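You operate a simulated robot arm through the tools that you are given. There is no shell and no other tool.

Carry out the task below with a simulated robot arm. There is one attempt and no reset: what you move stays moved.

Task
Eyelet the swatch the ticket names and put it on the grey mat.
Fine: one stroke, fingers clear of the press.

Only the result counts: the job must be done as asked and must still hold three seconds after the hand-in. Knocking over, shifting, dropping, spilling or breaking anything else fails it.

Robot
A 7-joint arm with a two-finger parallel gripper, fixed in place. Base frame: the origin is on the floor under the middle of its stand, x ahead of it, y to its left, z up; the work surface is at about z = 850. Readings come in mm, rad, newtons and seconds.
It reaches about 1372 mm from its shoulder. Its first joint turns from -2.601 to 2.601 rad. Payload 3.43 kg.
The TCP is the grasp point between the finger pads, 30 mm short of the fingertips. In the tool frame z runs along the fingers and y along their closing line. The gripper opens to 94 mm. The fingers are 28 mm wide and 10 mm thick; the gripper's body (50 by 96 mm) begins 55 mm behind the TCP.
Orientation is told as [roll, pitch, yaw] about the base's x, y, z axes, in that order, counted from this pose: with the fingers straight down and closing along the base's y, the tool's x points along the base's -x, its y along +y and its z along -z.

Tools
- The arm moves only by the tool arm_command. Its argument "steps" is a list of rows, each a list of 3 entries, a list of its own where there are three numbers: the finger opening in m, from 0 to 0.094, then the shift along the tool's x, y, z in m, then the turn, a rotation vector about the tool's x, y, z in rad. In form: [[jaw, [x, y, z], [rx, ry, rz]], ...]. A call has 1 to 20 rows; each row is the pose to reach, as a shift and turn from the pose commanded when the call began, along the tool's axes at that moment. Each row takes 0.2 s and may step no farther than 50 mm and 0.15 rad from the row before; otherwise, or with a gripper value out of range, the whole call is refused. Where a pose cannot be reached the arm comes as near as it can. A force on the tool above 60 N (or 10 N above the force at the start of the call, whichever is more), or a blocked arm, ends the call early, and 0.2 s more pass. The fingers move at their own pace (about 45 mm/s each) and stop on an object; they squeeze with about 28 N. The grip force told is the motor's: it shows also when the fingers shut on nothing. Time passes only in rows, and 0.2 s behind the last, so rows that repeat a pose let the fingers close. The reply holds the time, the measured pose of the TCP, the force on the tool along the base axes, the opening and the grip force, in the units named above and with some noise, with the torque about the TCP (base axes, N m) and any sound that the robot's microphone picked up.
- Cameras (640 x 400 px; columns grow to the right, rows downward): "scene" is fixed at [229.5, 504.1, 1412.7]; the picture's right is [0.57, -0.82, 0.00], its down [-0.51, -0.35, -0.78] and it looks along [0.64, 0.44, -0.62] (base axes); focal length 269 px, centre (320, 200). "wrist" rides on the gripper at [76, 14, -102] in the tool frame; the picture's right is [-0.18, 0.98, 0.00], its down [-0.75, -0.14, -0.64] and it looks along [-0.63, -0.12, 0.77] (tool axes); focal length 243 px, centre (320, 200).
- capture(camera): a new picture of that camera. It takes no simulated time.
- probe_pixels(camera, pixels): for up to 12 pixels [column, row] of the newest picture of that camera ("zoom" is the newest enlarged one), the place [x, y, z] in the base frame of the surface seen there, good to about 2 mm, but the place of the scene camera against the robot may be out by one fixed shift of up to 18 mm in any direction. It takes no simulated time.
- enlarge(camera, box): a new picture of the part [left, top, right, bottom] of that camera's present view, enlarged. It takes no simulated time.
- hand_in(): hands the job in; it is judged then, once.

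Open the gripper and draw the arm clear of the work before you hand the job in, unless the task says otherwise.

The tools are called after ">>>" as a command line: name --argument value ..., lists and objects as JSON in quotes. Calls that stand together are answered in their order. arm_command: Moves the arm, as the interface text tells. Its arguments: {"type":"object","properties":{"steps":{"type":"array","items":{"type":"array"}}},"required":["steps"]} The other tools are called the same way: capture (camera) takes a picture; probe_pixels (camera, pixels) gives the place of the surface under pixels of a picture; enlarge (camera, box) takes an enlarged picture of a part of a camera's view; hand_in () hands the job in.

At the start:

```text
t: 0.0
tool_pos: [736.3, 658.0, 1204.9]
orientation: [0.0, 0.002, 0.001]
force: [-0.5, 0.1, 0.4]
wrist_torque: [-0.01, -0.05, 0.02]
finger_gap: 94.0
grip_force: 0.1
```

scene: 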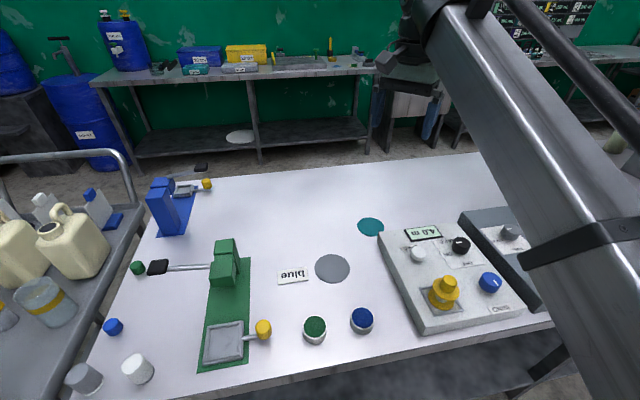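
wrist: 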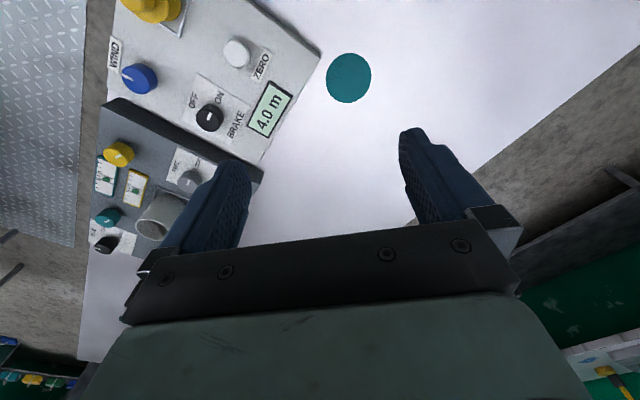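

The scene shows a ticket reading "blue" at about (292,276), a green press at (225,300), a blue press at (175,205), and a grey disc at (332,268). I enlarge several areas to make out the swatches and presses.

>>> enlarge --camera "scene" --box '[180, 220, 400, 380]'

>>> enlarge --camera "scene" --box '[100, 140, 280, 290]'

>>> enlarge --camera "scene" --box '[340, 190, 560, 340]'

>>> enlarge --camera "scene" --box '[40, 240, 220, 400]'

```text
2.50 times, centred on (290, 300) of scene
```

zoom: 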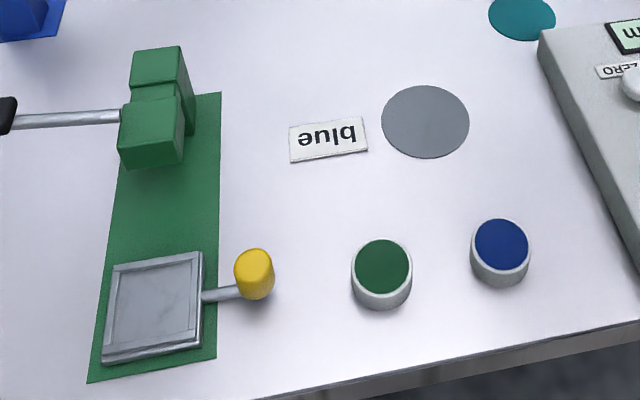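

```text
2.67 times, centred on (190, 215) of scene
```

zoom: 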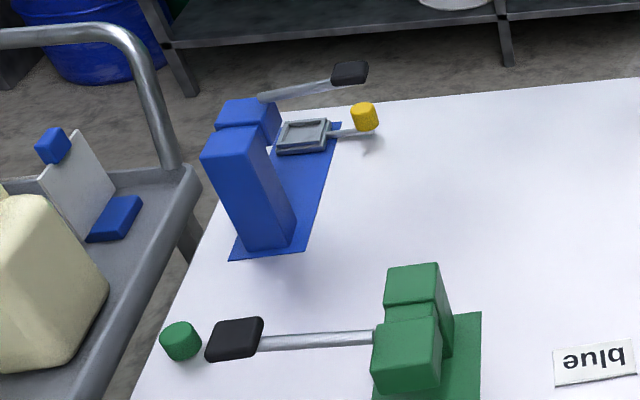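

```text
2.67 times, centred on (450, 265) of scene
```

zoom: 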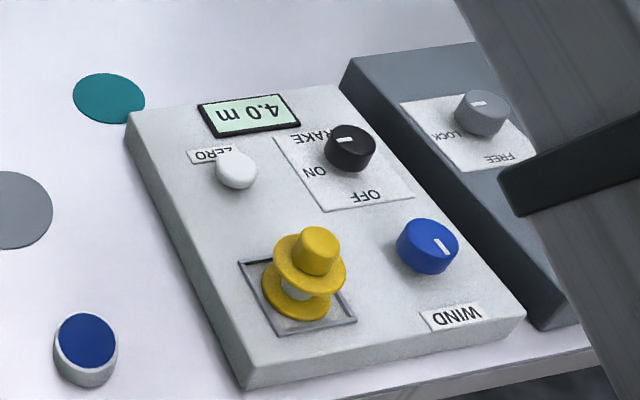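

```text
2.50 times, centred on (130, 320) of scene
```

zoom: 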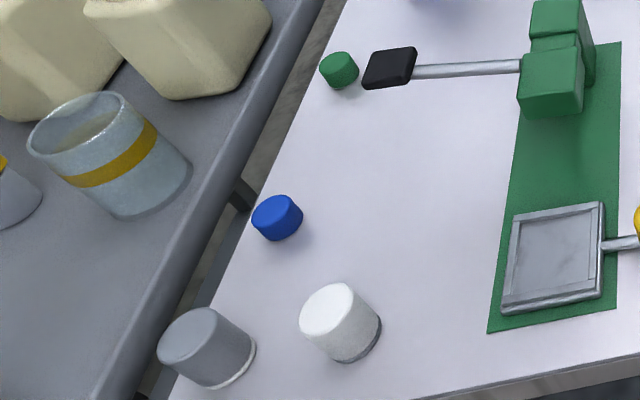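

I now measure the main items with scene probes: ticket, grey disc, swatches, press parts, caps and jars.

>>> capture --camera "scene"

>>> probe_pixels --camera "scene" --pixels '[[292, 276], [332, 268], [315, 325], [362, 316], [225, 345], [264, 326], [263, 335], [221, 270], [225, 247], [157, 267], [190, 267], [370, 227]]'

>>> probe_pixels --camera "scene" --pixels '[[137, 266], [113, 325], [135, 362], [80, 374], [184, 190], [207, 184], [200, 167], [160, 190], [165, 210], [178, 228], [230, 310], [240, 380]]'

```text
taken
```

scene: 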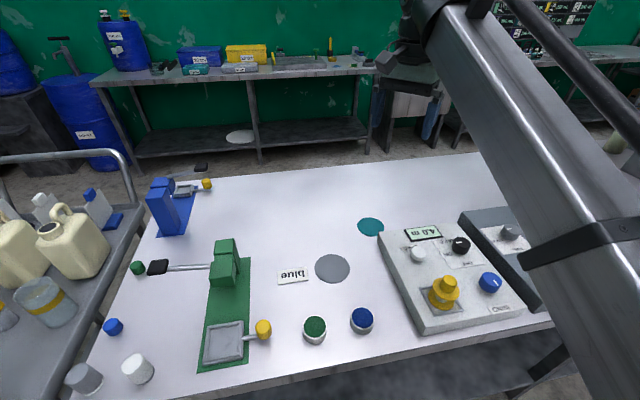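

```text
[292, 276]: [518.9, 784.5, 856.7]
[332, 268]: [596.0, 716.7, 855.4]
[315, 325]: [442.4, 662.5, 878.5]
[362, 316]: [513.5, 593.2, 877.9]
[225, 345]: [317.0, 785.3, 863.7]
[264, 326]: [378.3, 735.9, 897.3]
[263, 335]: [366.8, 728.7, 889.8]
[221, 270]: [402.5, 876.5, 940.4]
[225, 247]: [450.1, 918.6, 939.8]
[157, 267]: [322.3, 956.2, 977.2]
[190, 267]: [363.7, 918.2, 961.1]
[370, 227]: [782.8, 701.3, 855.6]
```

```text
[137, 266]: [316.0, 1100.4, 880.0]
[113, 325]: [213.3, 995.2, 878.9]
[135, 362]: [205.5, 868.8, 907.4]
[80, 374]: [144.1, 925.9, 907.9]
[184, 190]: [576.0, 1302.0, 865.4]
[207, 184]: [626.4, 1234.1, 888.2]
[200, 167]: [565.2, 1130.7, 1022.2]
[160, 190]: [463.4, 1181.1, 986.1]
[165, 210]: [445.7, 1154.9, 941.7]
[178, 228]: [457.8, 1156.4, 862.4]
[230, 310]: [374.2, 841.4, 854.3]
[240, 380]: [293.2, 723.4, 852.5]
```

Scene probes put the table at z≈855, so the scene camera is offset a little. I compare with the wrist camera on the teal disc at wrist pixel (348,77) and other points.

>>> capture --camera "wrist"

>>> probe_pixels --camera "wrist" --pixels '[[348, 77], [327, 77], [370, 77], [348, 53], [348, 102], [318, 52], [236, 52], [210, 116], [262, 160], [139, 78]]'

>>> probe_pixels --camera "scene" --pixels '[[357, 227], [384, 228], [370, 218], [370, 236], [379, 233], [417, 253], [461, 245], [489, 280], [447, 288], [442, 229]]'

```text
taken
```

wrist: 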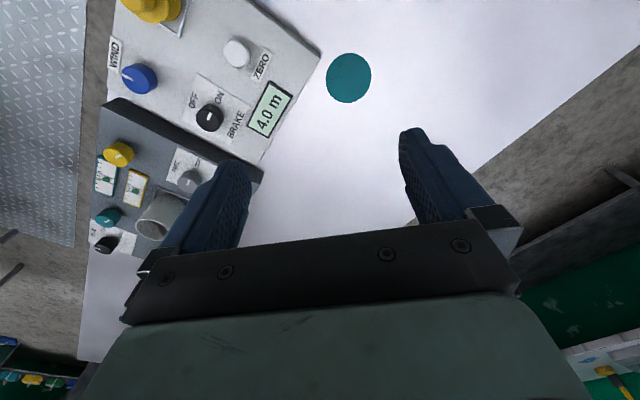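

```text
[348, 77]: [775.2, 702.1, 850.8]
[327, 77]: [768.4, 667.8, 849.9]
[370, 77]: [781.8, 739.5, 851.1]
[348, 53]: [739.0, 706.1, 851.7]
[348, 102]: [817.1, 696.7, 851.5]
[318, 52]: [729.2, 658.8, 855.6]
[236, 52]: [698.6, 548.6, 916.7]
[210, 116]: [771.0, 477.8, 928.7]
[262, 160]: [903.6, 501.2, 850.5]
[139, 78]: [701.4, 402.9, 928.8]
```

```text
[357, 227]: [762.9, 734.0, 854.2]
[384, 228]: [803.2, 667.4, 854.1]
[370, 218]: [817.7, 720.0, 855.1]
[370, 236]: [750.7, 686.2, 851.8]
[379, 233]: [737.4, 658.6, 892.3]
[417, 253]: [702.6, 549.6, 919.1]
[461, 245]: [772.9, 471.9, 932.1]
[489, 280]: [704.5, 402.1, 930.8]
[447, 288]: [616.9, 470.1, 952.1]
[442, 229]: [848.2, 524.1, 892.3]
```

The wrist and scene cameras agree to within about 4 mm (teal disc centre at 775,702 against 782,701). I move above the swatches for a close look, keeping high.

>>> arm_command --steps '[[0.094, [0.042, -0.009, 0.017], [0, 0, 0]], [0.094, [0.085, -0.018, 0.034], [0, 0, 0]], [0.094, [0.128, -0.027, 0.051], [0, 0, 0]], [0.094, [0.171, -0.036, 0.068], [0, 0, 0]], [0.094, [0.214, -0.045, 0.086], [0, 0, 0]], [0.094, [0.256, -0.054, 0.104], [0, 0, 0]], [0.094, [0.256, -0.054, 0.104], [0, 0, 0]]]'

>>> capture --camera "wrist"

```text
t: 1.6
tool_pos: [479.4, 606.1, 1101.6]
orientation: [0.0, 0.001, 0.002]
force: [-0.7, 0.4, 0.2]
wrist_torque: [-0.02, 0.0, 0.03]
finger_gap: 94.1
grip_force: 0.0
```

```text
taken
```

wrist: 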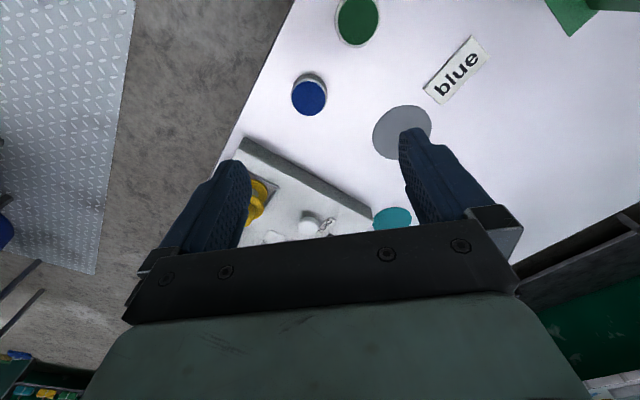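

The ticket reads "blue" at wrist (457,72); the blue swatch is at (309,97) and the green one at (357,20). I enlarge them and probe their shape.

>>> enlarge --camera "wrist" --box '[260, 0, 420, 130]'

>>> probe_pixels --camera "wrist" --pixels '[[309, 97], [294, 97], [325, 97], [309, 82], [309, 113], [309, 76], [293, 92], [326, 90], [357, 20], [403, 118], [374, 132], [457, 72]]'

```text
3.08 times, centred on (340, 65) of wrist
```

zoom: 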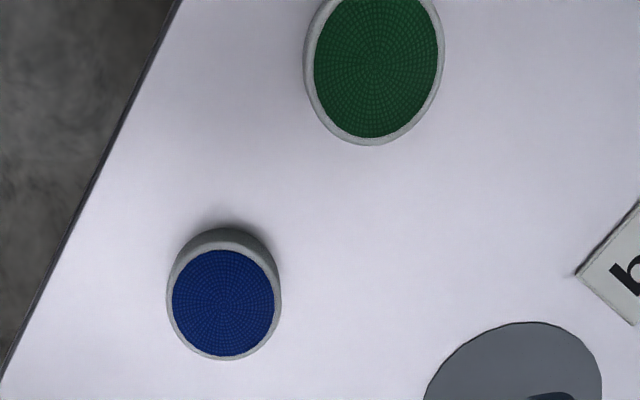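

```text
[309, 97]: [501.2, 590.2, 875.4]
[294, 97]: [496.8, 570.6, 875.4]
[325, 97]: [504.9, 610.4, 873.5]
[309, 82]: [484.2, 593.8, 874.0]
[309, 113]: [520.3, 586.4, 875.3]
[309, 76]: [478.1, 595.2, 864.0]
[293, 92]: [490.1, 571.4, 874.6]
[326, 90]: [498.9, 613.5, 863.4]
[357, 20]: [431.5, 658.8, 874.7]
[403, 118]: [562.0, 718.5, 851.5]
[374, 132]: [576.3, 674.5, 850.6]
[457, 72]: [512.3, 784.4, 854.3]
```

The swatches appear to be fabric-topped pucks with top z≈875 (blue centre ≈ (502,590)). Next I move to look at the green press from above.

>>> arm_command --steps '[[0.094, [0.025, 0.033, -0.01], [0, 0, 0]], [0.094, [0.05, 0.066, -0.02], [0, 0, 0]], [0.094, [0.075, 0.099, -0.03], [0, 0, 0]], [0.094, [0.1, 0.132, -0.04], [0, 0, 0]], [0.094, [0.125, 0.165, -0.05], [0, 0, 0]], [0.094, [0.15, 0.198, -0.05], [0, 0, 0]], [0.094, [0.15, 0.198, -0.05], [0, 0, 0]]]'

>>> capture --camera "wrist"

```text
t: 3.2
tool_pos: [329.1, 803.9, 1148.1]
orientation: [-0.001, 0.0, 0.001]
force: [-0.5, -0.5, -0.8]
wrist_torque: [0.03, -0.02, 0.0]
finger_gap: 93.9
grip_force: 0.0
```

```text
taken
```

wrist: 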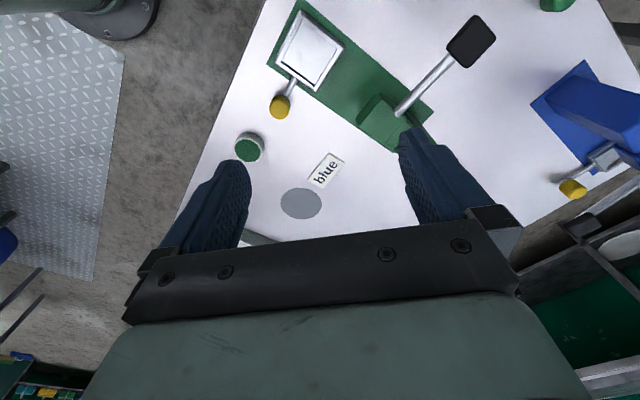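

>>> enlarge --camera "wrist" --box '[250, 0, 510, 160]'

>>> enlarge --camera "wrist" --box '[500, 40, 640, 210]'

```text
2.46 times, centred on (380, 80) of wrist
```

zoom: 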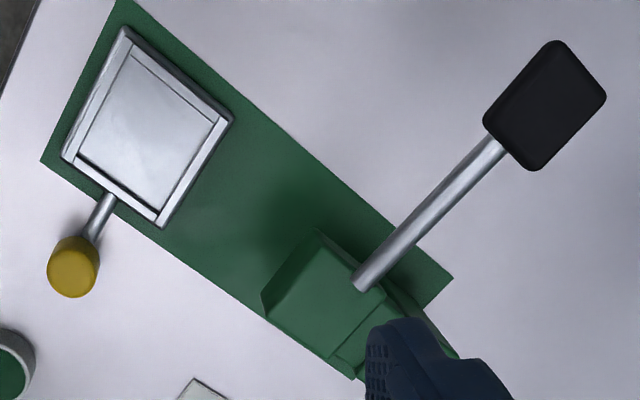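

```text
2.35 times, centred on (570, 125) of wrist
```

zoom: 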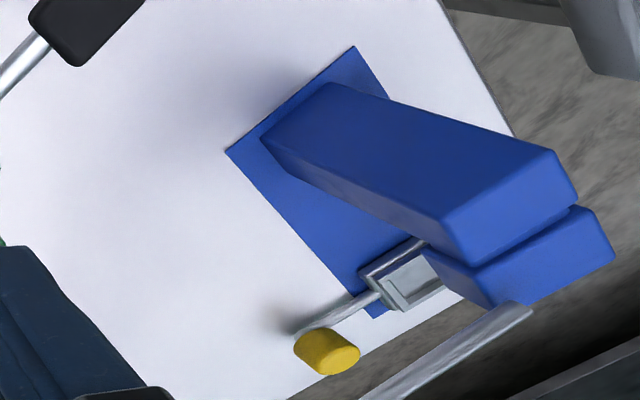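

I probe the green press parts in the wrist view: tray corners, knob, head, lever and black pad.

>>> probe_pixels --camera "wrist" --pixels '[[302, 12], [343, 46], [316, 90], [277, 64], [309, 45], [279, 104], [290, 88], [300, 3], [267, 64], [430, 110], [403, 106], [425, 88]]'

>>> probe_pixels --camera "wrist" --pixels '[[440, 73], [472, 40], [476, 17], [495, 38], [450, 50], [470, 68], [380, 95], [358, 120], [358, 127], [385, 130], [395, 150], [360, 80]]'

```text
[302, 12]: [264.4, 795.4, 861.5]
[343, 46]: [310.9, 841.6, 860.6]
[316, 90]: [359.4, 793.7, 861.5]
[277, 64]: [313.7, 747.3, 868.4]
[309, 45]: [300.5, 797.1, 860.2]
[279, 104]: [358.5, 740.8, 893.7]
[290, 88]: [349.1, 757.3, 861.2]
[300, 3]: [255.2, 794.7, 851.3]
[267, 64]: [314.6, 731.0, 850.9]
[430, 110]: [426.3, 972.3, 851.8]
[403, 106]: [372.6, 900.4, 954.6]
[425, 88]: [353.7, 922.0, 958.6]
```

```text
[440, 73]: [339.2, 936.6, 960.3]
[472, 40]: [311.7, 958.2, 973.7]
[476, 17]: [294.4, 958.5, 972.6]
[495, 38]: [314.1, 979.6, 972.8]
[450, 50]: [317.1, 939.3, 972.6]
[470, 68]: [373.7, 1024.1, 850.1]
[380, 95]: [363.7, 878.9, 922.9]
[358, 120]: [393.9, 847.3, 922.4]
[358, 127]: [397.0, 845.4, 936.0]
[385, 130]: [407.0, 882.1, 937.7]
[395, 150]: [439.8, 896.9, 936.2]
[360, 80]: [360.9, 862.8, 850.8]
```

Green press: square tray centred near (312,795) at rim z≈866, head front near (380,863), lever pad around (308,960,973), and the yellow knob at (358,741,894). Next I look at the blue press to see how it differs.

>>> arm_command --steps '[[0.094, [-0.01, 0.035, -0.015], [0, 0, 0]], [0.094, [-0.02, 0.07, -0.03], [0, 0, 0]], [0.094, [-0.03, 0.105, -0.045], [0, 0, 0]], [0.094, [-0.04, 0.14, -0.06], [0, 0, 0]], [0.094, [-0.05, 0.175, -0.07], [0, 0, 0]], [0.094, [-0.06, 0.21, -0.08], [0, 0, 0]], [0.094, [-0.06, 0.21, -0.08], [0, 0, 0]]]'

>>> capture --camera "wrist"

>>> capture --camera "scene"

```text
t: 4.8
tool_pos: [392.3, 1012.6, 1229.9]
orientation: [0.0, 0.001, 0.0]
force: [-0.5, 0.3, -0.5]
wrist_torque: [-0.02, -0.01, 0.01]
finger_gap: 94.1
grip_force: 0.0
```

```text
taken
```

wrist: 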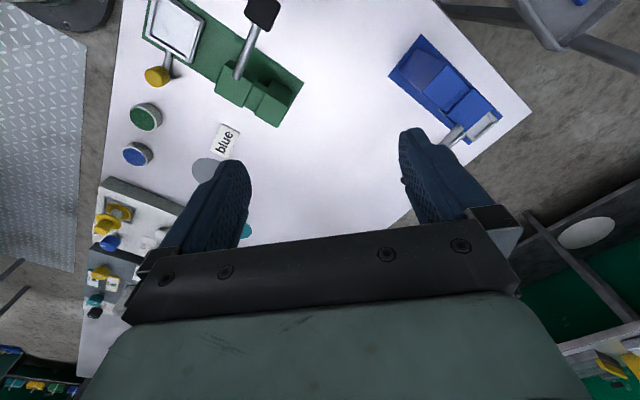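

```text
taken
```

scene: 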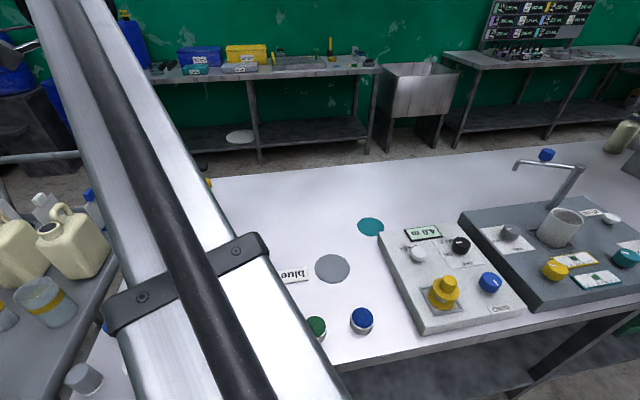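

>>> enlarge --camera "wrist" --box '[380, 20, 540, 150]'

>>> enlarge --camera "wrist" --box '[130, 0, 310, 150]'

>>> probe_pixels --camera "wrist" --pixels '[[425, 68], [447, 90], [470, 107], [490, 130], [476, 127], [455, 135], [391, 74], [421, 38], [502, 118], [450, 70], [235, 75], [530, 112]]'

```text
3.08 times, centred on (460, 85) of wrist
```

zoom: 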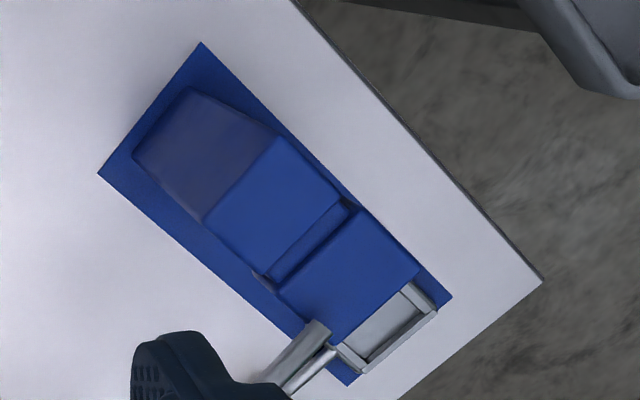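

```text
2.67 times, centred on (220, 75) of wrist
```

zoom: 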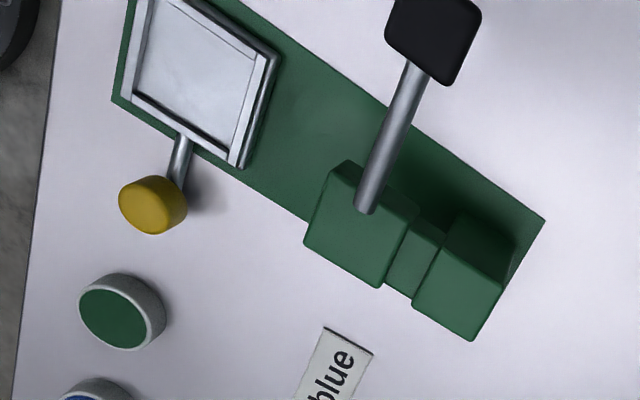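

```text
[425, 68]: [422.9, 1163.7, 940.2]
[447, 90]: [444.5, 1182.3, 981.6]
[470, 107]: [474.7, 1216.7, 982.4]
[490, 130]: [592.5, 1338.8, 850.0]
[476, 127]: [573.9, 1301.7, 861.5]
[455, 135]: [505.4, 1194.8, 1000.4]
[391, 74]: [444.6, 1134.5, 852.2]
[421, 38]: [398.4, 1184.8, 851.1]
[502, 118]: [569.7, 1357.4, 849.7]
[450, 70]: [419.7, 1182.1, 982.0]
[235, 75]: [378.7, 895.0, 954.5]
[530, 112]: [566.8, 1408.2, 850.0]
```

Both presses look alike, but the blue press's tray sits at about (575,1305), ~1430 mm from the base axis, and the green one is within reach. I go look at the green press head from the tray side, yawing 45°.

>>> arm_command --steps '[[0.094, [0.02, -0.037, 0.0], [0, 0, -0.098]], [0.094, [0.04, -0.074, 0.01], [0, 0, -0.196]], [0.094, [0.06, -0.111, 0.02], [0, 0, -0.294]], [0.094, [0.08, -0.148, 0.03], [0, 0, -0.393]], [0.094, [0.1, -0.185, 0.04], [0, 0, -0.491]], [0.094, [0.12, -0.222, 0.05], [0, 0, -0.589]], [0.094, [0.14, -0.26, 0.065], [0, 0, -0.687]], [0.094, [0.16, -0.297, 0.08], [0, 0, -0.785]], [0.094, [0.16, -0.297, 0.08], [0, 0, -0.785]]]'

>>> capture --camera "wrist"

```text
t: 6.8
tool_pos: [229.4, 715.2, 1149.5]
orientation: [0.004, -0.001, 0.787]
force: [-0.6, 0.4, -0.7]
wrist_torque: [-0.06, -0.02, 0.02]
finger_gap: 94.1
grip_force: 0.1
```

```text
taken
```

wrist: 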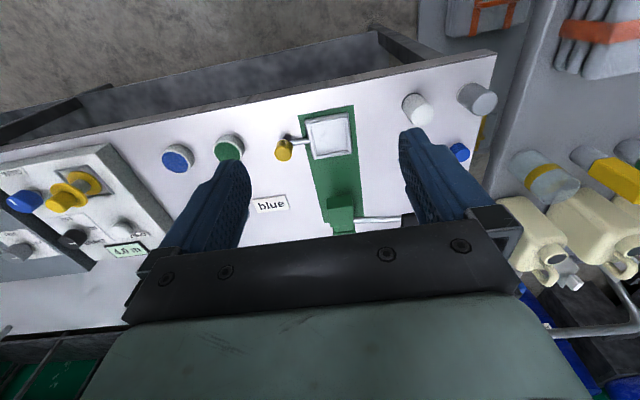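

Aligned with the press axis (tray at (330,137) and head at (341,215) in wrist view). I lower and tilt to look under the head.

>>> arm_command --steps '[[0.094, [0.0, 0.0, 0.025], [0, -0.09, 0]], [0.094, [0.0, 0.0, 0.05], [0, -0.18, 0]], [0.094, [0.0, 0.0, 0.075], [0, -0.27, 0]], [0.094, [0.0, 0.0, 0.1], [0, -0.36, 0]], [0.094, [0.0, 0.0, 0.12], [0, -0.45, 0]], [0.094, [0.0, 0.0, 0.14], [0, -0.54, 0]], [0.094, [0.0, 0.0, 0.14], [0, -0.54, 0]]]'

>>> capture --camera "wrist"

```text
t: 8.4
tool_pos: [232.3, 715.3, 1009.9]
orientation: [0.0, -0.542, 0.785]
force: [0.3, -0.6, -0.1]
wrist_torque: [0.03, 0.02, -0.01]
finger_gap: 94.0
grip_force: 0.1
```

```text
taken
```

wrist: 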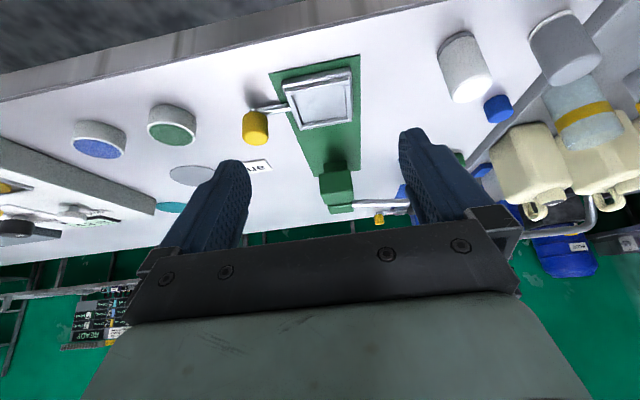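

>>> enlarge --camera "wrist" --box '[240, 50, 420, 220]'

>>> enlarge --camera "wrist" --box '[300, 140, 420, 230]'

>>> probe_pixels --camera "wrist" --pixels '[[319, 97], [286, 88], [350, 70], [352, 122], [299, 130], [335, 170], [336, 185], [322, 178], [351, 172], [336, 200], [340, 210], [256, 127]]'

```text
2.35 times, centred on (330, 135) of wrist
```

zoom: 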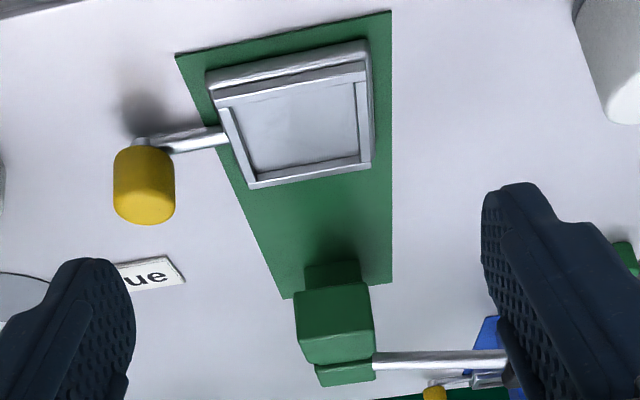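

```text
4.44 times, centred on (360, 185) of wrist
```

zoom: 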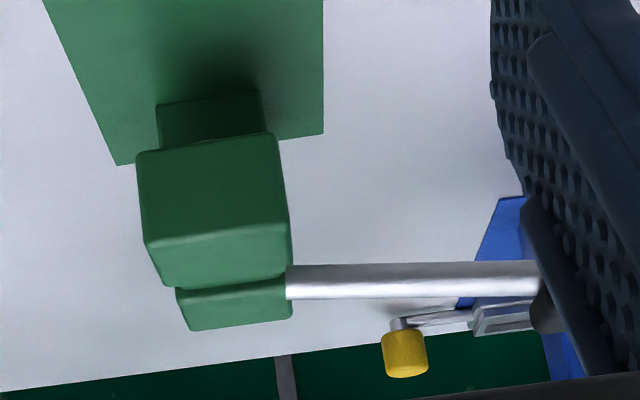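

```text
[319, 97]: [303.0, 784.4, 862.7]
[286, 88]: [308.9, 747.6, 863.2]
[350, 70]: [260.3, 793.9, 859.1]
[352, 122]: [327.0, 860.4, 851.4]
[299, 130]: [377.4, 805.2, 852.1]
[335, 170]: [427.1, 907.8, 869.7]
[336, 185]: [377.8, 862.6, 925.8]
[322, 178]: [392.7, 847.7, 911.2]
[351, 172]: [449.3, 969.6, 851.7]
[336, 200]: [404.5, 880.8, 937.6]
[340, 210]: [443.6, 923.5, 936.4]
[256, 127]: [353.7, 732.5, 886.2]
```

The head overhangs about 60 mm in front of a narrow column, and the tray can slide beneath it. I look at the pucks sideways and probe the head's lower edge.

>>> probe_pixels --camera "zoom" --pixels '[[200, 156], [200, 165], [270, 150], [150, 165], [150, 230], [280, 215], [200, 120], [240, 110], [200, 270], [285, 262], [250, 310], [400, 280]]'

>>> enlarge --camera "wrist" --box '[50, 80, 220, 220]'

>>> enlarge --camera "wrist" --box '[420, 0, 640, 170]'

```text
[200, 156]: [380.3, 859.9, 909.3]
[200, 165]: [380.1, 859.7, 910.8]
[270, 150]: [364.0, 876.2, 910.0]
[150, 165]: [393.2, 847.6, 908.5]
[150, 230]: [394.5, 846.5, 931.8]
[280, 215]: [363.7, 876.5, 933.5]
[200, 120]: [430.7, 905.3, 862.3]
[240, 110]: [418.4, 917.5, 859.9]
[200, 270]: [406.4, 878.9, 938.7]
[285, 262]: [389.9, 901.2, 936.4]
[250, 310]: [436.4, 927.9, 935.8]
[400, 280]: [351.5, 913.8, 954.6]
```

```text
2.86 times, centred on (135, 150) of wrist
```

zoom: 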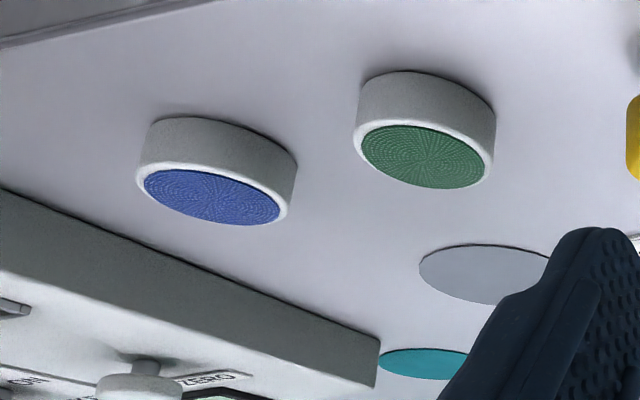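

```text
2.35 times, centred on (530, 85) of wrist
```

zoom: 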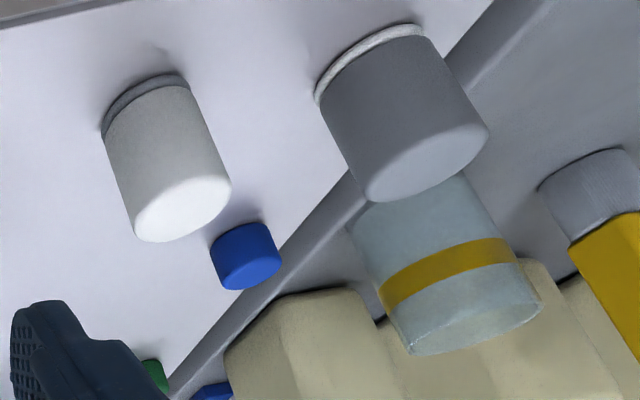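

The pucks are white 44 mm drums with the fabric on top, and the head's underside is at z≈909 against a puck top of ≈885 on the tray. I untilt and move back over the blue puck, keeping yaw 45°.

>>> arm_command --steps '[[0.094, [-0.019, -0.0397, -0.0036], [0, 0.0774, 0]], [0.094, [-0.038, -0.0794, -0.0071], [0, 0.1549, 0]], [0.094, [-0.057, -0.1191, -0.0107], [0, 0.2323, 0]], [0.094, [-0.076, -0.1589, -0.0143], [0, 0.3097, 0]], [0.094, [-0.095, -0.1986, -0.0179], [0, 0.3871, 0]], [0.094, [-0.114, -0.2383, -0.0214], [0, 0.4646, 0]], [0.094, [-0.133, -0.278, -0.025], [0, 0.542, 0]], [0.094, [-0.133, -0.278, -0.025], [0, 0.542, 0]]]'

>>> capture --camera "wrist"

```text
t: 10.2
tool_pos: [499.4, 590.6, 1099.6]
orientation: [-0.001, 0.005, 0.786]
force: [0.2, 0.0, -0.4]
wrist_torque: [-0.01, 0.0, 0.0]
finger_gap: 93.9
grip_force: 0.0
```

```text
taken
```

wrist: 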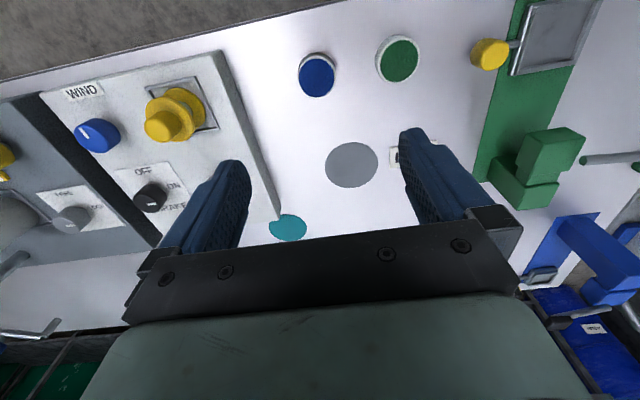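

Blue puck at wrist (317,75), green at (398,59), grey mat at (351,165). I zoom in and probe the rims for exact centres.

>>> probe_pixels --camera "wrist" --pixels '[[317, 75], [301, 75], [333, 75], [317, 58], [317, 94], [351, 165], [326, 165], [377, 165], [351, 143], [351, 186], [398, 59], [380, 60]]'

>>> enlarge --camera "wrist" --box '[280, 30, 440, 130]'

```text
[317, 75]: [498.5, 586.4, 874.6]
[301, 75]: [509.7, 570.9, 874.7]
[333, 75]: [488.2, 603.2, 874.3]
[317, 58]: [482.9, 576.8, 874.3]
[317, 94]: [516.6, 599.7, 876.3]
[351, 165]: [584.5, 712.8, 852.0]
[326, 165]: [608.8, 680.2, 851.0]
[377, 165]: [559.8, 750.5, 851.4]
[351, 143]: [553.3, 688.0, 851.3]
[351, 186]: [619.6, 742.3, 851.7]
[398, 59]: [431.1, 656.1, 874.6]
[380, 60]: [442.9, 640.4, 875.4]
```

```text
4.00 times, centred on (360, 80) of wrist
```

zoom: 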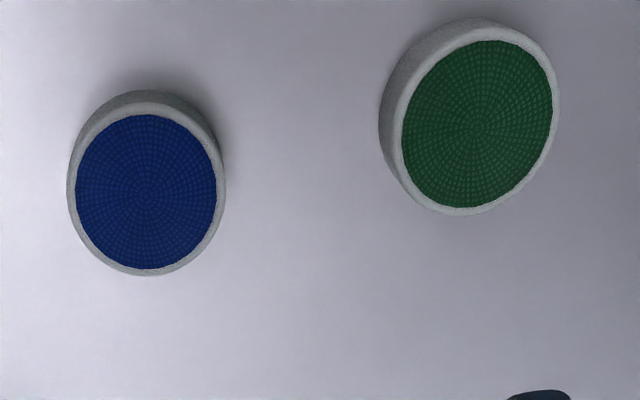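

>>> probe_pixels --camera "zoom" --pixels '[[147, 190], [70, 186], [221, 190], [146, 108], [149, 272], [78, 190], [215, 190], [146, 117], [148, 266], [480, 125], [180, 100], [225, 170]]'

```text
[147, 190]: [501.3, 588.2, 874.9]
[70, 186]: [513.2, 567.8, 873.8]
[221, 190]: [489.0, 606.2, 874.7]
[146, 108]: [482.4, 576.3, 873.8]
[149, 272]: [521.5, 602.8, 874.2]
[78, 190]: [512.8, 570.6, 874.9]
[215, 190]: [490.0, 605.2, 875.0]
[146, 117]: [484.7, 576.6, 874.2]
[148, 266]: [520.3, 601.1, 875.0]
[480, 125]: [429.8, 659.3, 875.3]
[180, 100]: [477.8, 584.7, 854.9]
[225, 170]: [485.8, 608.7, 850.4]
```

Blue puck centre works out as (501.5, 588.3), diameter ~46 mm, top z 875. I descend to z≈940 over it with the jaws at 80 mm and check alignment.

>>> arm_command --steps '[[0.08, [0, -0.003, 0.04], [0, 0, 0]], [0.08, [0, -0.003, 0.08], [0, 0, 0]], [0.08, [0, -0.003, 0.12], [0, 0, 0]], [0.08, [0, -0.003, 0.16], [0, 0, 0]], [0.08, [0, -0.003, 0.16], [0, 0, 0]]]'

>>> capture --camera "wrist"

```text
t: 11.4
tool_pos: [502.8, 585.9, 938.9]
orientation: [-0.001, 0.002, 0.786]
force: [-0.2, -0.5, 0.1]
wrist_torque: [0.02, -0.03, 0.0]
finger_gap: 80.0
grip_force: 0.2
```

```text
taken
```

wrist: 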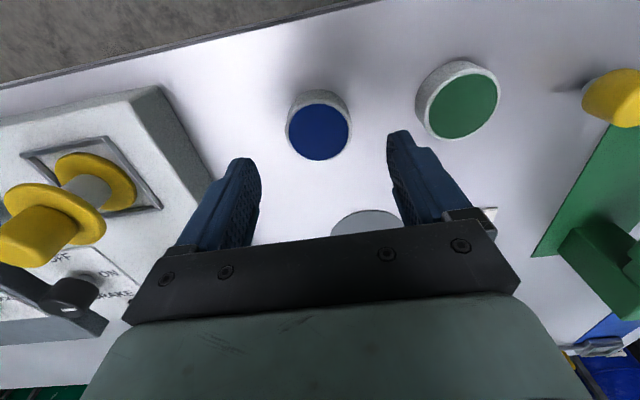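

>>> probe_pixels --camera "wrist" --pixels '[[319, 131], [287, 130], [351, 131], [319, 105], [319, 159], [290, 140], [349, 140]]'

```text
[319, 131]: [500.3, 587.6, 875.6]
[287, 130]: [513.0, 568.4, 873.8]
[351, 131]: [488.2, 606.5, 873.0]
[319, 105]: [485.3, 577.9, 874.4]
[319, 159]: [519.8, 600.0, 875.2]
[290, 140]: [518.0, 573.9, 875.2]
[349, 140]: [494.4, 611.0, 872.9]
```

The puck is centred between the fingers (col 319 vs TCP col 320). I descend to TCP z≈891 (tips 11 mm above the table) and close.

>>> arm_command --steps '[[0.08, [0.001, 0, 0.025], [0, 0, 0]], [0.08, [0.001, 0, 0.049], [0, 0, 0]], [0.08, [0.001, 0, 0.049], [0, 0, 0]], [0.03, [0.001, 0, 0.049], [0, 0, 0]], [0.03, [0.001, 0, 0.049], [0, 0, 0]], [0.03, [0.001, 0, 0.049], [0, 0, 0]], [0.03, [0.001, 0, 0.049], [0, 0, 0]], [0.03, [0.001, 0, 0.049], [0, 0, 0]]]'

>>> capture --camera "wrist"

```text
t: 13.2
tool_pos: [500.5, 585.6, 889.8]
orientation: [0.0, 0.002, 0.786]
force: [0.6, 0.4, -0.8]
wrist_torque: [0.0, 0.02, 0.03]
finger_gap: 48.5
grip_force: 28.0
```

```text
taken
```

wrist: 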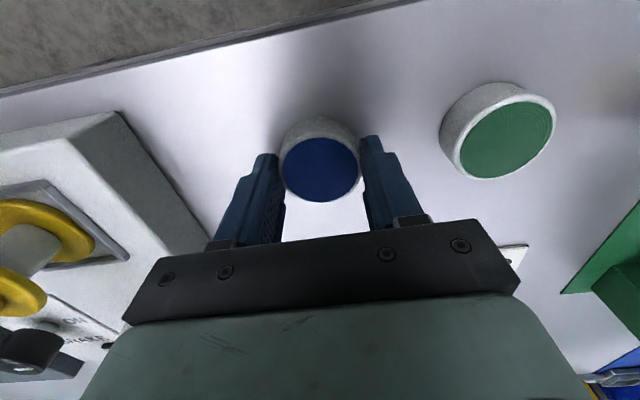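

Gripped at a 48.5 mm opening with 28 N. I lift 110 mm and carry it over toward the tray.

>>> arm_command --steps '[[0.03, [0, 0, -0.02], [0, 0, 0]], [0.03, [0, 0, -0.06], [0, 0, 0]], [0.03, [0, 0, -0.1], [0, 0, 0]], [0.03, [0, 0, -0.14], [0, 0, 0]], [0.03, [-0.002, 0.04, -0.14], [0, 0, 0]], [0.03, [-0.004, 0.08, -0.14], [0, 0, 0]], [0.03, [-0.006, 0.12, -0.14], [0, 0, 0]], [0.03, [-0.008, 0.16, -0.14], [0, 0, 0]], [0.03, [-0.01, 0.2, -0.14], [0, 0, 0]], [0.03, [-0.012, 0.24, -0.14], [0, 0, 0]], [0.03, [-0.0134, 0.28, -0.14], [0, 0, 0]], [0.03, [-0.0134, 0.28, -0.14], [0, 0, 0]]]'

>>> capture --camera "wrist"

>>> capture --camera "scene"

```text
t: 15.8
tool_pos: [311.9, 796.6, 1031.9]
orientation: [-0.001, 0.002, 0.784]
force: [0.5, 0.1, -0.3]
wrist_torque: [-0.05, -0.01, -0.01]
finger_gap: 48.3
grip_force: 28.3
```

```text
taken
```

wrist: 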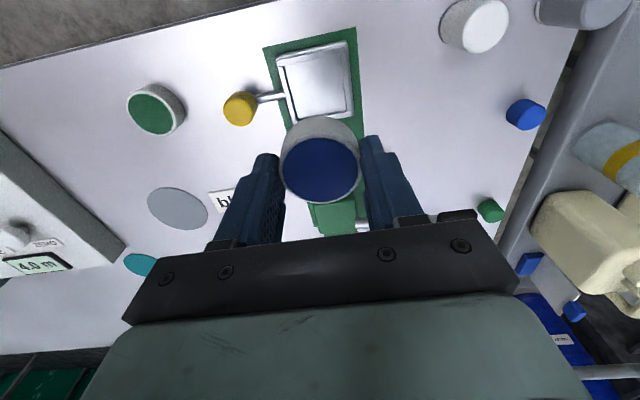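

```text
taken
```

scene: 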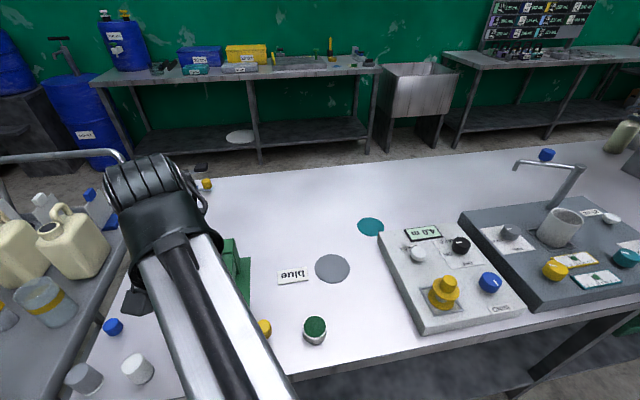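

The puck came up cleanly, and the tray is in view at wrist (316,80). I zoom into the tray to measure its pocket.

>>> enlarge --camera "wrist" --box '[220, 20, 380, 130]'

```text
3.64 times, centred on (300, 75) of wrist
```

zoom: 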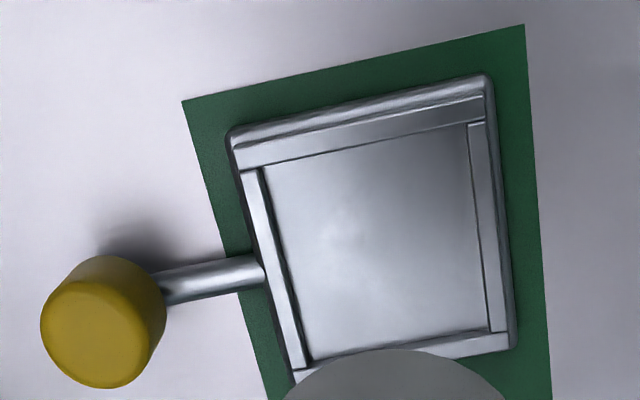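

>>> probe_pixels --camera "zoom" --pixels '[[266, 172], [467, 128], [312, 362], [490, 330], [380, 240], [235, 158], [483, 100], [300, 372], [508, 342], [254, 175], [476, 128], [295, 340]]'

>>> probe_pixels --camera "zoom" --pixels '[[235, 140], [490, 85], [232, 160], [500, 335], [103, 330], [60, 320], [150, 310], [103, 385], [100, 265], [210, 270], [540, 300], [183, 102]]'

```text
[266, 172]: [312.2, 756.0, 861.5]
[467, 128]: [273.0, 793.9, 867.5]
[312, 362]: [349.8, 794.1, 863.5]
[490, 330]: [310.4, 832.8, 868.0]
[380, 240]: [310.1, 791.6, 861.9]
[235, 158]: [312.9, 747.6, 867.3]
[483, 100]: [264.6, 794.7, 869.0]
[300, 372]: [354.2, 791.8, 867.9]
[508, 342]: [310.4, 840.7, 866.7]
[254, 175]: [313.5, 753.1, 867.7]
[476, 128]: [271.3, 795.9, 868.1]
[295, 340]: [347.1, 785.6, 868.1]
```

```text
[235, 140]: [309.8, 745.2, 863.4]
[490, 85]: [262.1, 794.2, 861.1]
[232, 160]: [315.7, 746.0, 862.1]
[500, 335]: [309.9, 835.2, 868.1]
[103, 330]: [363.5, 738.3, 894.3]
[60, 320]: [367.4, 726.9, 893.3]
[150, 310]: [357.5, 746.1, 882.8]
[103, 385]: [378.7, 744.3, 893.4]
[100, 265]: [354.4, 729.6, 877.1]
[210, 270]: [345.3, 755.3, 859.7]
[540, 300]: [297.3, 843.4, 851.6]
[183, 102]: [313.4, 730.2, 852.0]
```

Pocket corners give centre (311.4, 794.3), 54 mm square, floor z≈861.5, rim z≈868. I probe the held puck's edges in the same view to work out the fine correction.

>>> capture --camera "wrist"

>>> probe_pixels --camera "wrist" --pixels '[[284, 168], [357, 168], [320, 138], [320, 201], [320, 169], [300, 145], [340, 145], [295, 192], [345, 192], [285, 175], [357, 175]]'

>>> enlarge --camera "wrist" --box '[240, 100, 400, 220]'

```text
taken
```

wrist: 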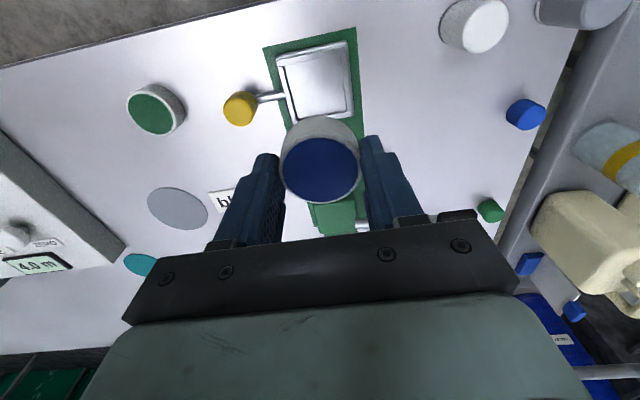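

```text
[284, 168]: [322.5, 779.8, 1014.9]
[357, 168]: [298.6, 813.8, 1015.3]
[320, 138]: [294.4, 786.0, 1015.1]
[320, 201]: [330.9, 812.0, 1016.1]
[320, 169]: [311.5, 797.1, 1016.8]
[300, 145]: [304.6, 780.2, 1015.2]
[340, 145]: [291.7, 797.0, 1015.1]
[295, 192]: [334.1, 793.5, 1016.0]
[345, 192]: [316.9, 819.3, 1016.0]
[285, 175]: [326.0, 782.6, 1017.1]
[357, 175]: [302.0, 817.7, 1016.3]
```

```text
3.33 times, centred on (320, 160) of wrist
```

zoom: 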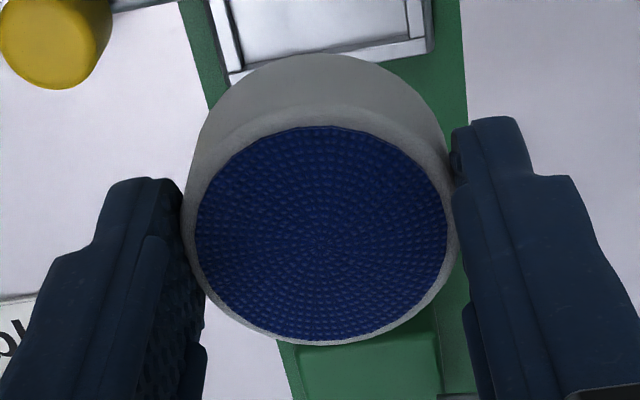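

>>> probe_pixels --camera "zoom" --pixels '[[198, 235], [445, 225], [325, 130], [322, 338], [320, 243], [225, 175], [410, 165], [250, 322], [405, 315]]'

```text
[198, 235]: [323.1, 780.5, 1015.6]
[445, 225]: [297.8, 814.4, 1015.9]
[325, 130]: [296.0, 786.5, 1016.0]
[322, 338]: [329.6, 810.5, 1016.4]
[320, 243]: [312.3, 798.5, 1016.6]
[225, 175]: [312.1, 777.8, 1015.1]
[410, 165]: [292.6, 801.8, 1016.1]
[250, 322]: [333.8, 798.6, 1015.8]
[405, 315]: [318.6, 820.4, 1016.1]
```

Held puck centre is about (312.3, 798.3), so it needs about 3.5 mm along tool x and -2.2 mm along y. I apply that and descend to TCP z≈925, with the puck about 17 mm above the rim.

>>> arm_command --steps '[[0.03, [0.0035, -0.0022, 0.03], [0, 0, 0]], [0.03, [0.0035, -0.0022, 0.06], [0, 0, 0]], [0.03, [0.0035, -0.0022, 0.085], [0, 0, 0]], [0.03, [0.0035, -0.0022, 0.106], [0, 0, 0]], [0.03, [0.0035, -0.0022, 0.106], [0, 0, 0]]]'

>>> capture --camera "wrist"

>>> enlarge --camera "wrist" --box '[220, 80, 420, 240]'

```text
t: 17.0
tool_pos: [310.5, 792.9, 923.5]
orientation: [0.001, 0.003, 0.786]
force: [0.6, 0.9, -0.2]
wrist_torque: [0.0, -0.01, -0.01]
finger_gap: 48.3
grip_force: 28.0
```

```text
taken
```

wrist: 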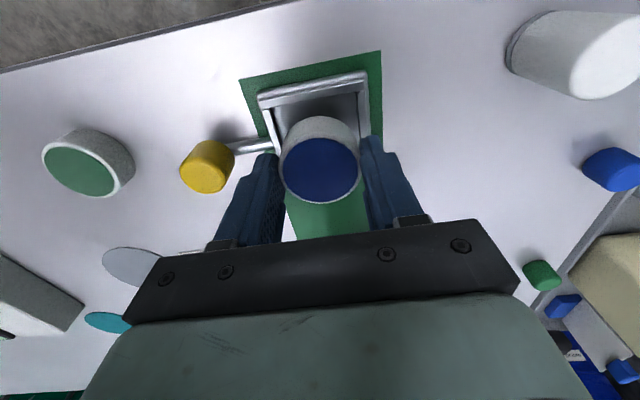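

```text
2.50 times, centred on (320, 160) of wrist
```

zoom: 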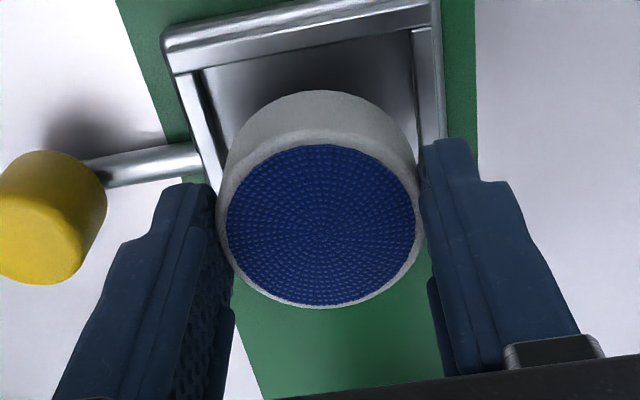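

>>> probe_pixels --camera "zoom" --pixels '[[197, 75], [421, 35], [205, 71], [412, 33], [228, 225], [415, 220], [320, 147], [320, 301], [322, 232], [248, 175], [392, 170], [265, 285]]'

```text
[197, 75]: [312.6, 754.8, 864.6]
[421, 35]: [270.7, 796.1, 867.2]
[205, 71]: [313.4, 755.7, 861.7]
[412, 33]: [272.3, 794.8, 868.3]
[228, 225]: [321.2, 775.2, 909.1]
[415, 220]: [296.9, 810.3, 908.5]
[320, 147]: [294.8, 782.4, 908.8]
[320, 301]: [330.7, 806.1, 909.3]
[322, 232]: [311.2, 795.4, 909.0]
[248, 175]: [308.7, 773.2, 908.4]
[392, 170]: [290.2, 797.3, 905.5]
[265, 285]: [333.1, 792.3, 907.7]
```

The puck centre (~311, 794.2) lines up with the pocket centre (311.3, 794.3). I lower it gently into the pocket.

>>> arm_command --steps '[[0.03, [0, 0, 0.006], [0, 0, 0]], [0.03, [0, 0, 0.011], [0, 0, 0]], [0.03, [0, 0, 0.015], [0, 0, 0]], [0.03, [0, 0, 0.018], [0, 0, 0]], [0.03, [0, 0, 0.018], [0, 0, 0]]]'

>>> enlarge --camera "wrist" --box '[220, 80, 420, 240]'

```text
t: 18.2
tool_pos: [311.3, 789.5, 905.7]
orientation: [0.0, 0.001, 0.785]
force: [0.5, -0.3, -0.6]
wrist_torque: [0.0, -0.02, -0.02]
finger_gap: 48.0
grip_force: 28.2
```

```text
2.50 times, centred on (320, 160) of wrist
```

zoom: 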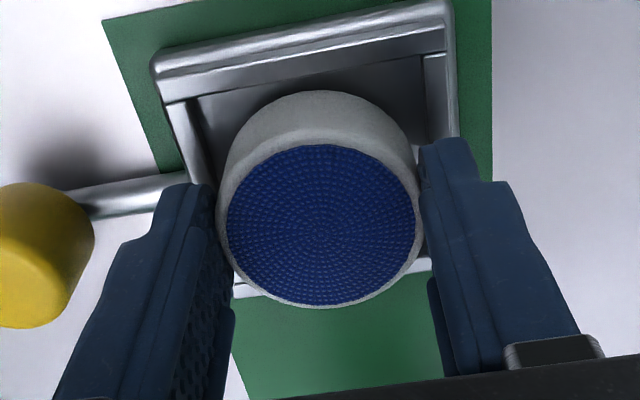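

No contact force yet and the puck bottom is just inside the rim. I lower another 4 mm and read the force.

>>> arm_command --steps '[[0.03, [0, 0, 0.002], [0, 0, 0]], [0.03, [0, 0, 0.004], [0, 0, 0]], [0.03, [0, 0, 0.004], [0, 0, 0]]]'

>>> enlarge --camera "wrist" --box '[220, 80, 420, 240]'

```text
t: 19.0
tool_pos: [310.9, 789.5, 903.1]
orientation: [0.0, 0.002, 0.784]
force: [-0.8, 0.5, -0.3]
wrist_torque: [-0.02, -0.01, 0.01]
finger_gap: 48.3
grip_force: 27.7
```

```text
2.50 times, centred on (320, 160) of wrist
```

zoom: 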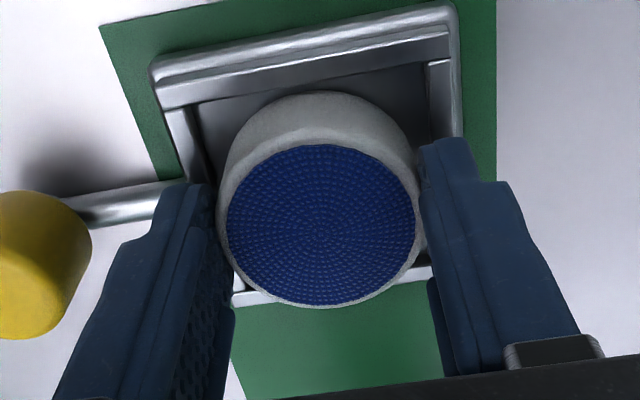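

>>> arm_command --steps '[[0.03, [0, 0, 0.001], [0, 0, 0]], [0.03, [0, 0, 0.002], [0, 0, 0]], [0.03, [0, 0, 0.002], [0, 0, 0]]]'

>>> enlarge --camera "wrist" --box '[220, 80, 420, 240]'

```text
t: 19.8
tool_pos: [310.8, 789.0, 900.8]
orientation: [0.001, 0.003, 0.786]
force: [-2.2, 2.7, 12.2]
wrist_torque: [0.07, 0.08, 0.0]
finger_gap: 48.3
grip_force: 27.7
```

```text
2.50 times, centred on (320, 160) of wrist
```

zoom: 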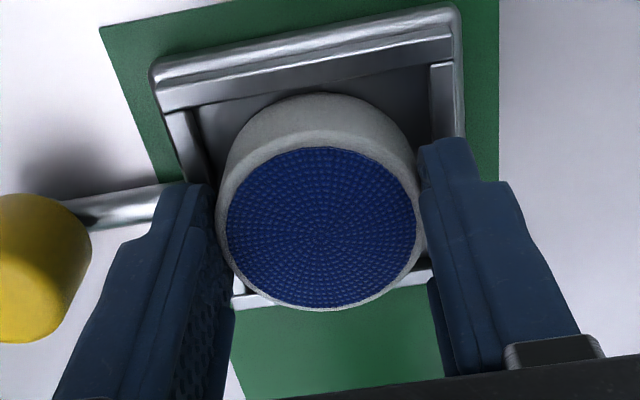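

12 N at TCP z 900.8 means the puck is seated on the pocket floor. I open to 62 mm and rise straight up.

>>> arm_command --steps '[[0.03, [0, 0, -0.001], [0, 0, 0]], [0.062, [0, 0, -0.001], [0, 0, 0]], [0.062, [0, 0, -0.001], [0, 0, 0]], [0.062, [0, 0, -0.001], [0, 0, 0]], [0.062, [0, 0, -0.02], [0, 0, 0]], [0.062, [0, 0, -0.05], [0, 0, 0]], [0.062, [0, 0, -0.09], [0, 0, 0]], [0.062, [0, 0, -0.12], [0, 0, 0]], [0.062, [0, 0, -0.12], [0, 0, 0]]]'

>>> capture --camera "wrist"

>>> enlarge --camera "wrist" --box '[220, 20, 420, 180]'

```text
t: 21.8
tool_pos: [310.7, 791.3, 1021.7]
orientation: [0.001, 0.001, 0.786]
force: [0.2, 0.6, -0.5]
wrist_torque: [-0.01, 0.02, 0.0]
finger_gap: 62.0
grip_force: 0.1
```

```text
taken
```

wrist: 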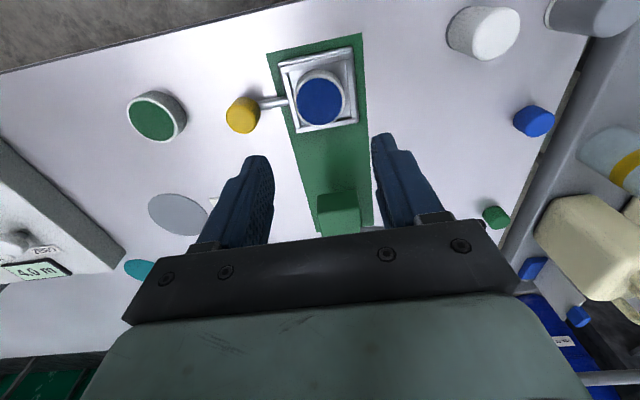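

```text
2.50 times, centred on (320, 100) of wrist
```

zoom: 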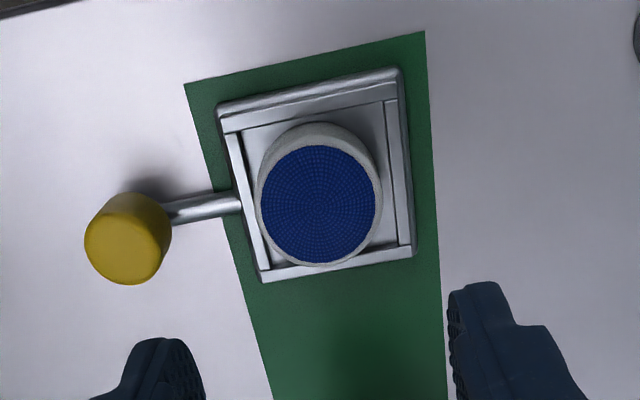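

The puck sits flat in the tray. I probe the yellow knob's top outline to plan pushing the tray in.

>>> probe_pixels --camera "zoom" --pixels '[[122, 250], [86, 240], [160, 247], [122, 218], [122, 283], [170, 225], [100, 205], [200, 207], [320, 205], [268, 275], [400, 90], [318, 130]]'

```text
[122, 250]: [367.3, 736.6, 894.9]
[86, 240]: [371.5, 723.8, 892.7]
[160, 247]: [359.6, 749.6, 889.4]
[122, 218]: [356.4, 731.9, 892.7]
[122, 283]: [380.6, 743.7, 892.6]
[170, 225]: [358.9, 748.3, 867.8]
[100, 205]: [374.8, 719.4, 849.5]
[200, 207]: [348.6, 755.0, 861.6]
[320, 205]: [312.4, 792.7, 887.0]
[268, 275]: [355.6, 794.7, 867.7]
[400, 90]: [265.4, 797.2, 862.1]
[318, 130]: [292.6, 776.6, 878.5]
```

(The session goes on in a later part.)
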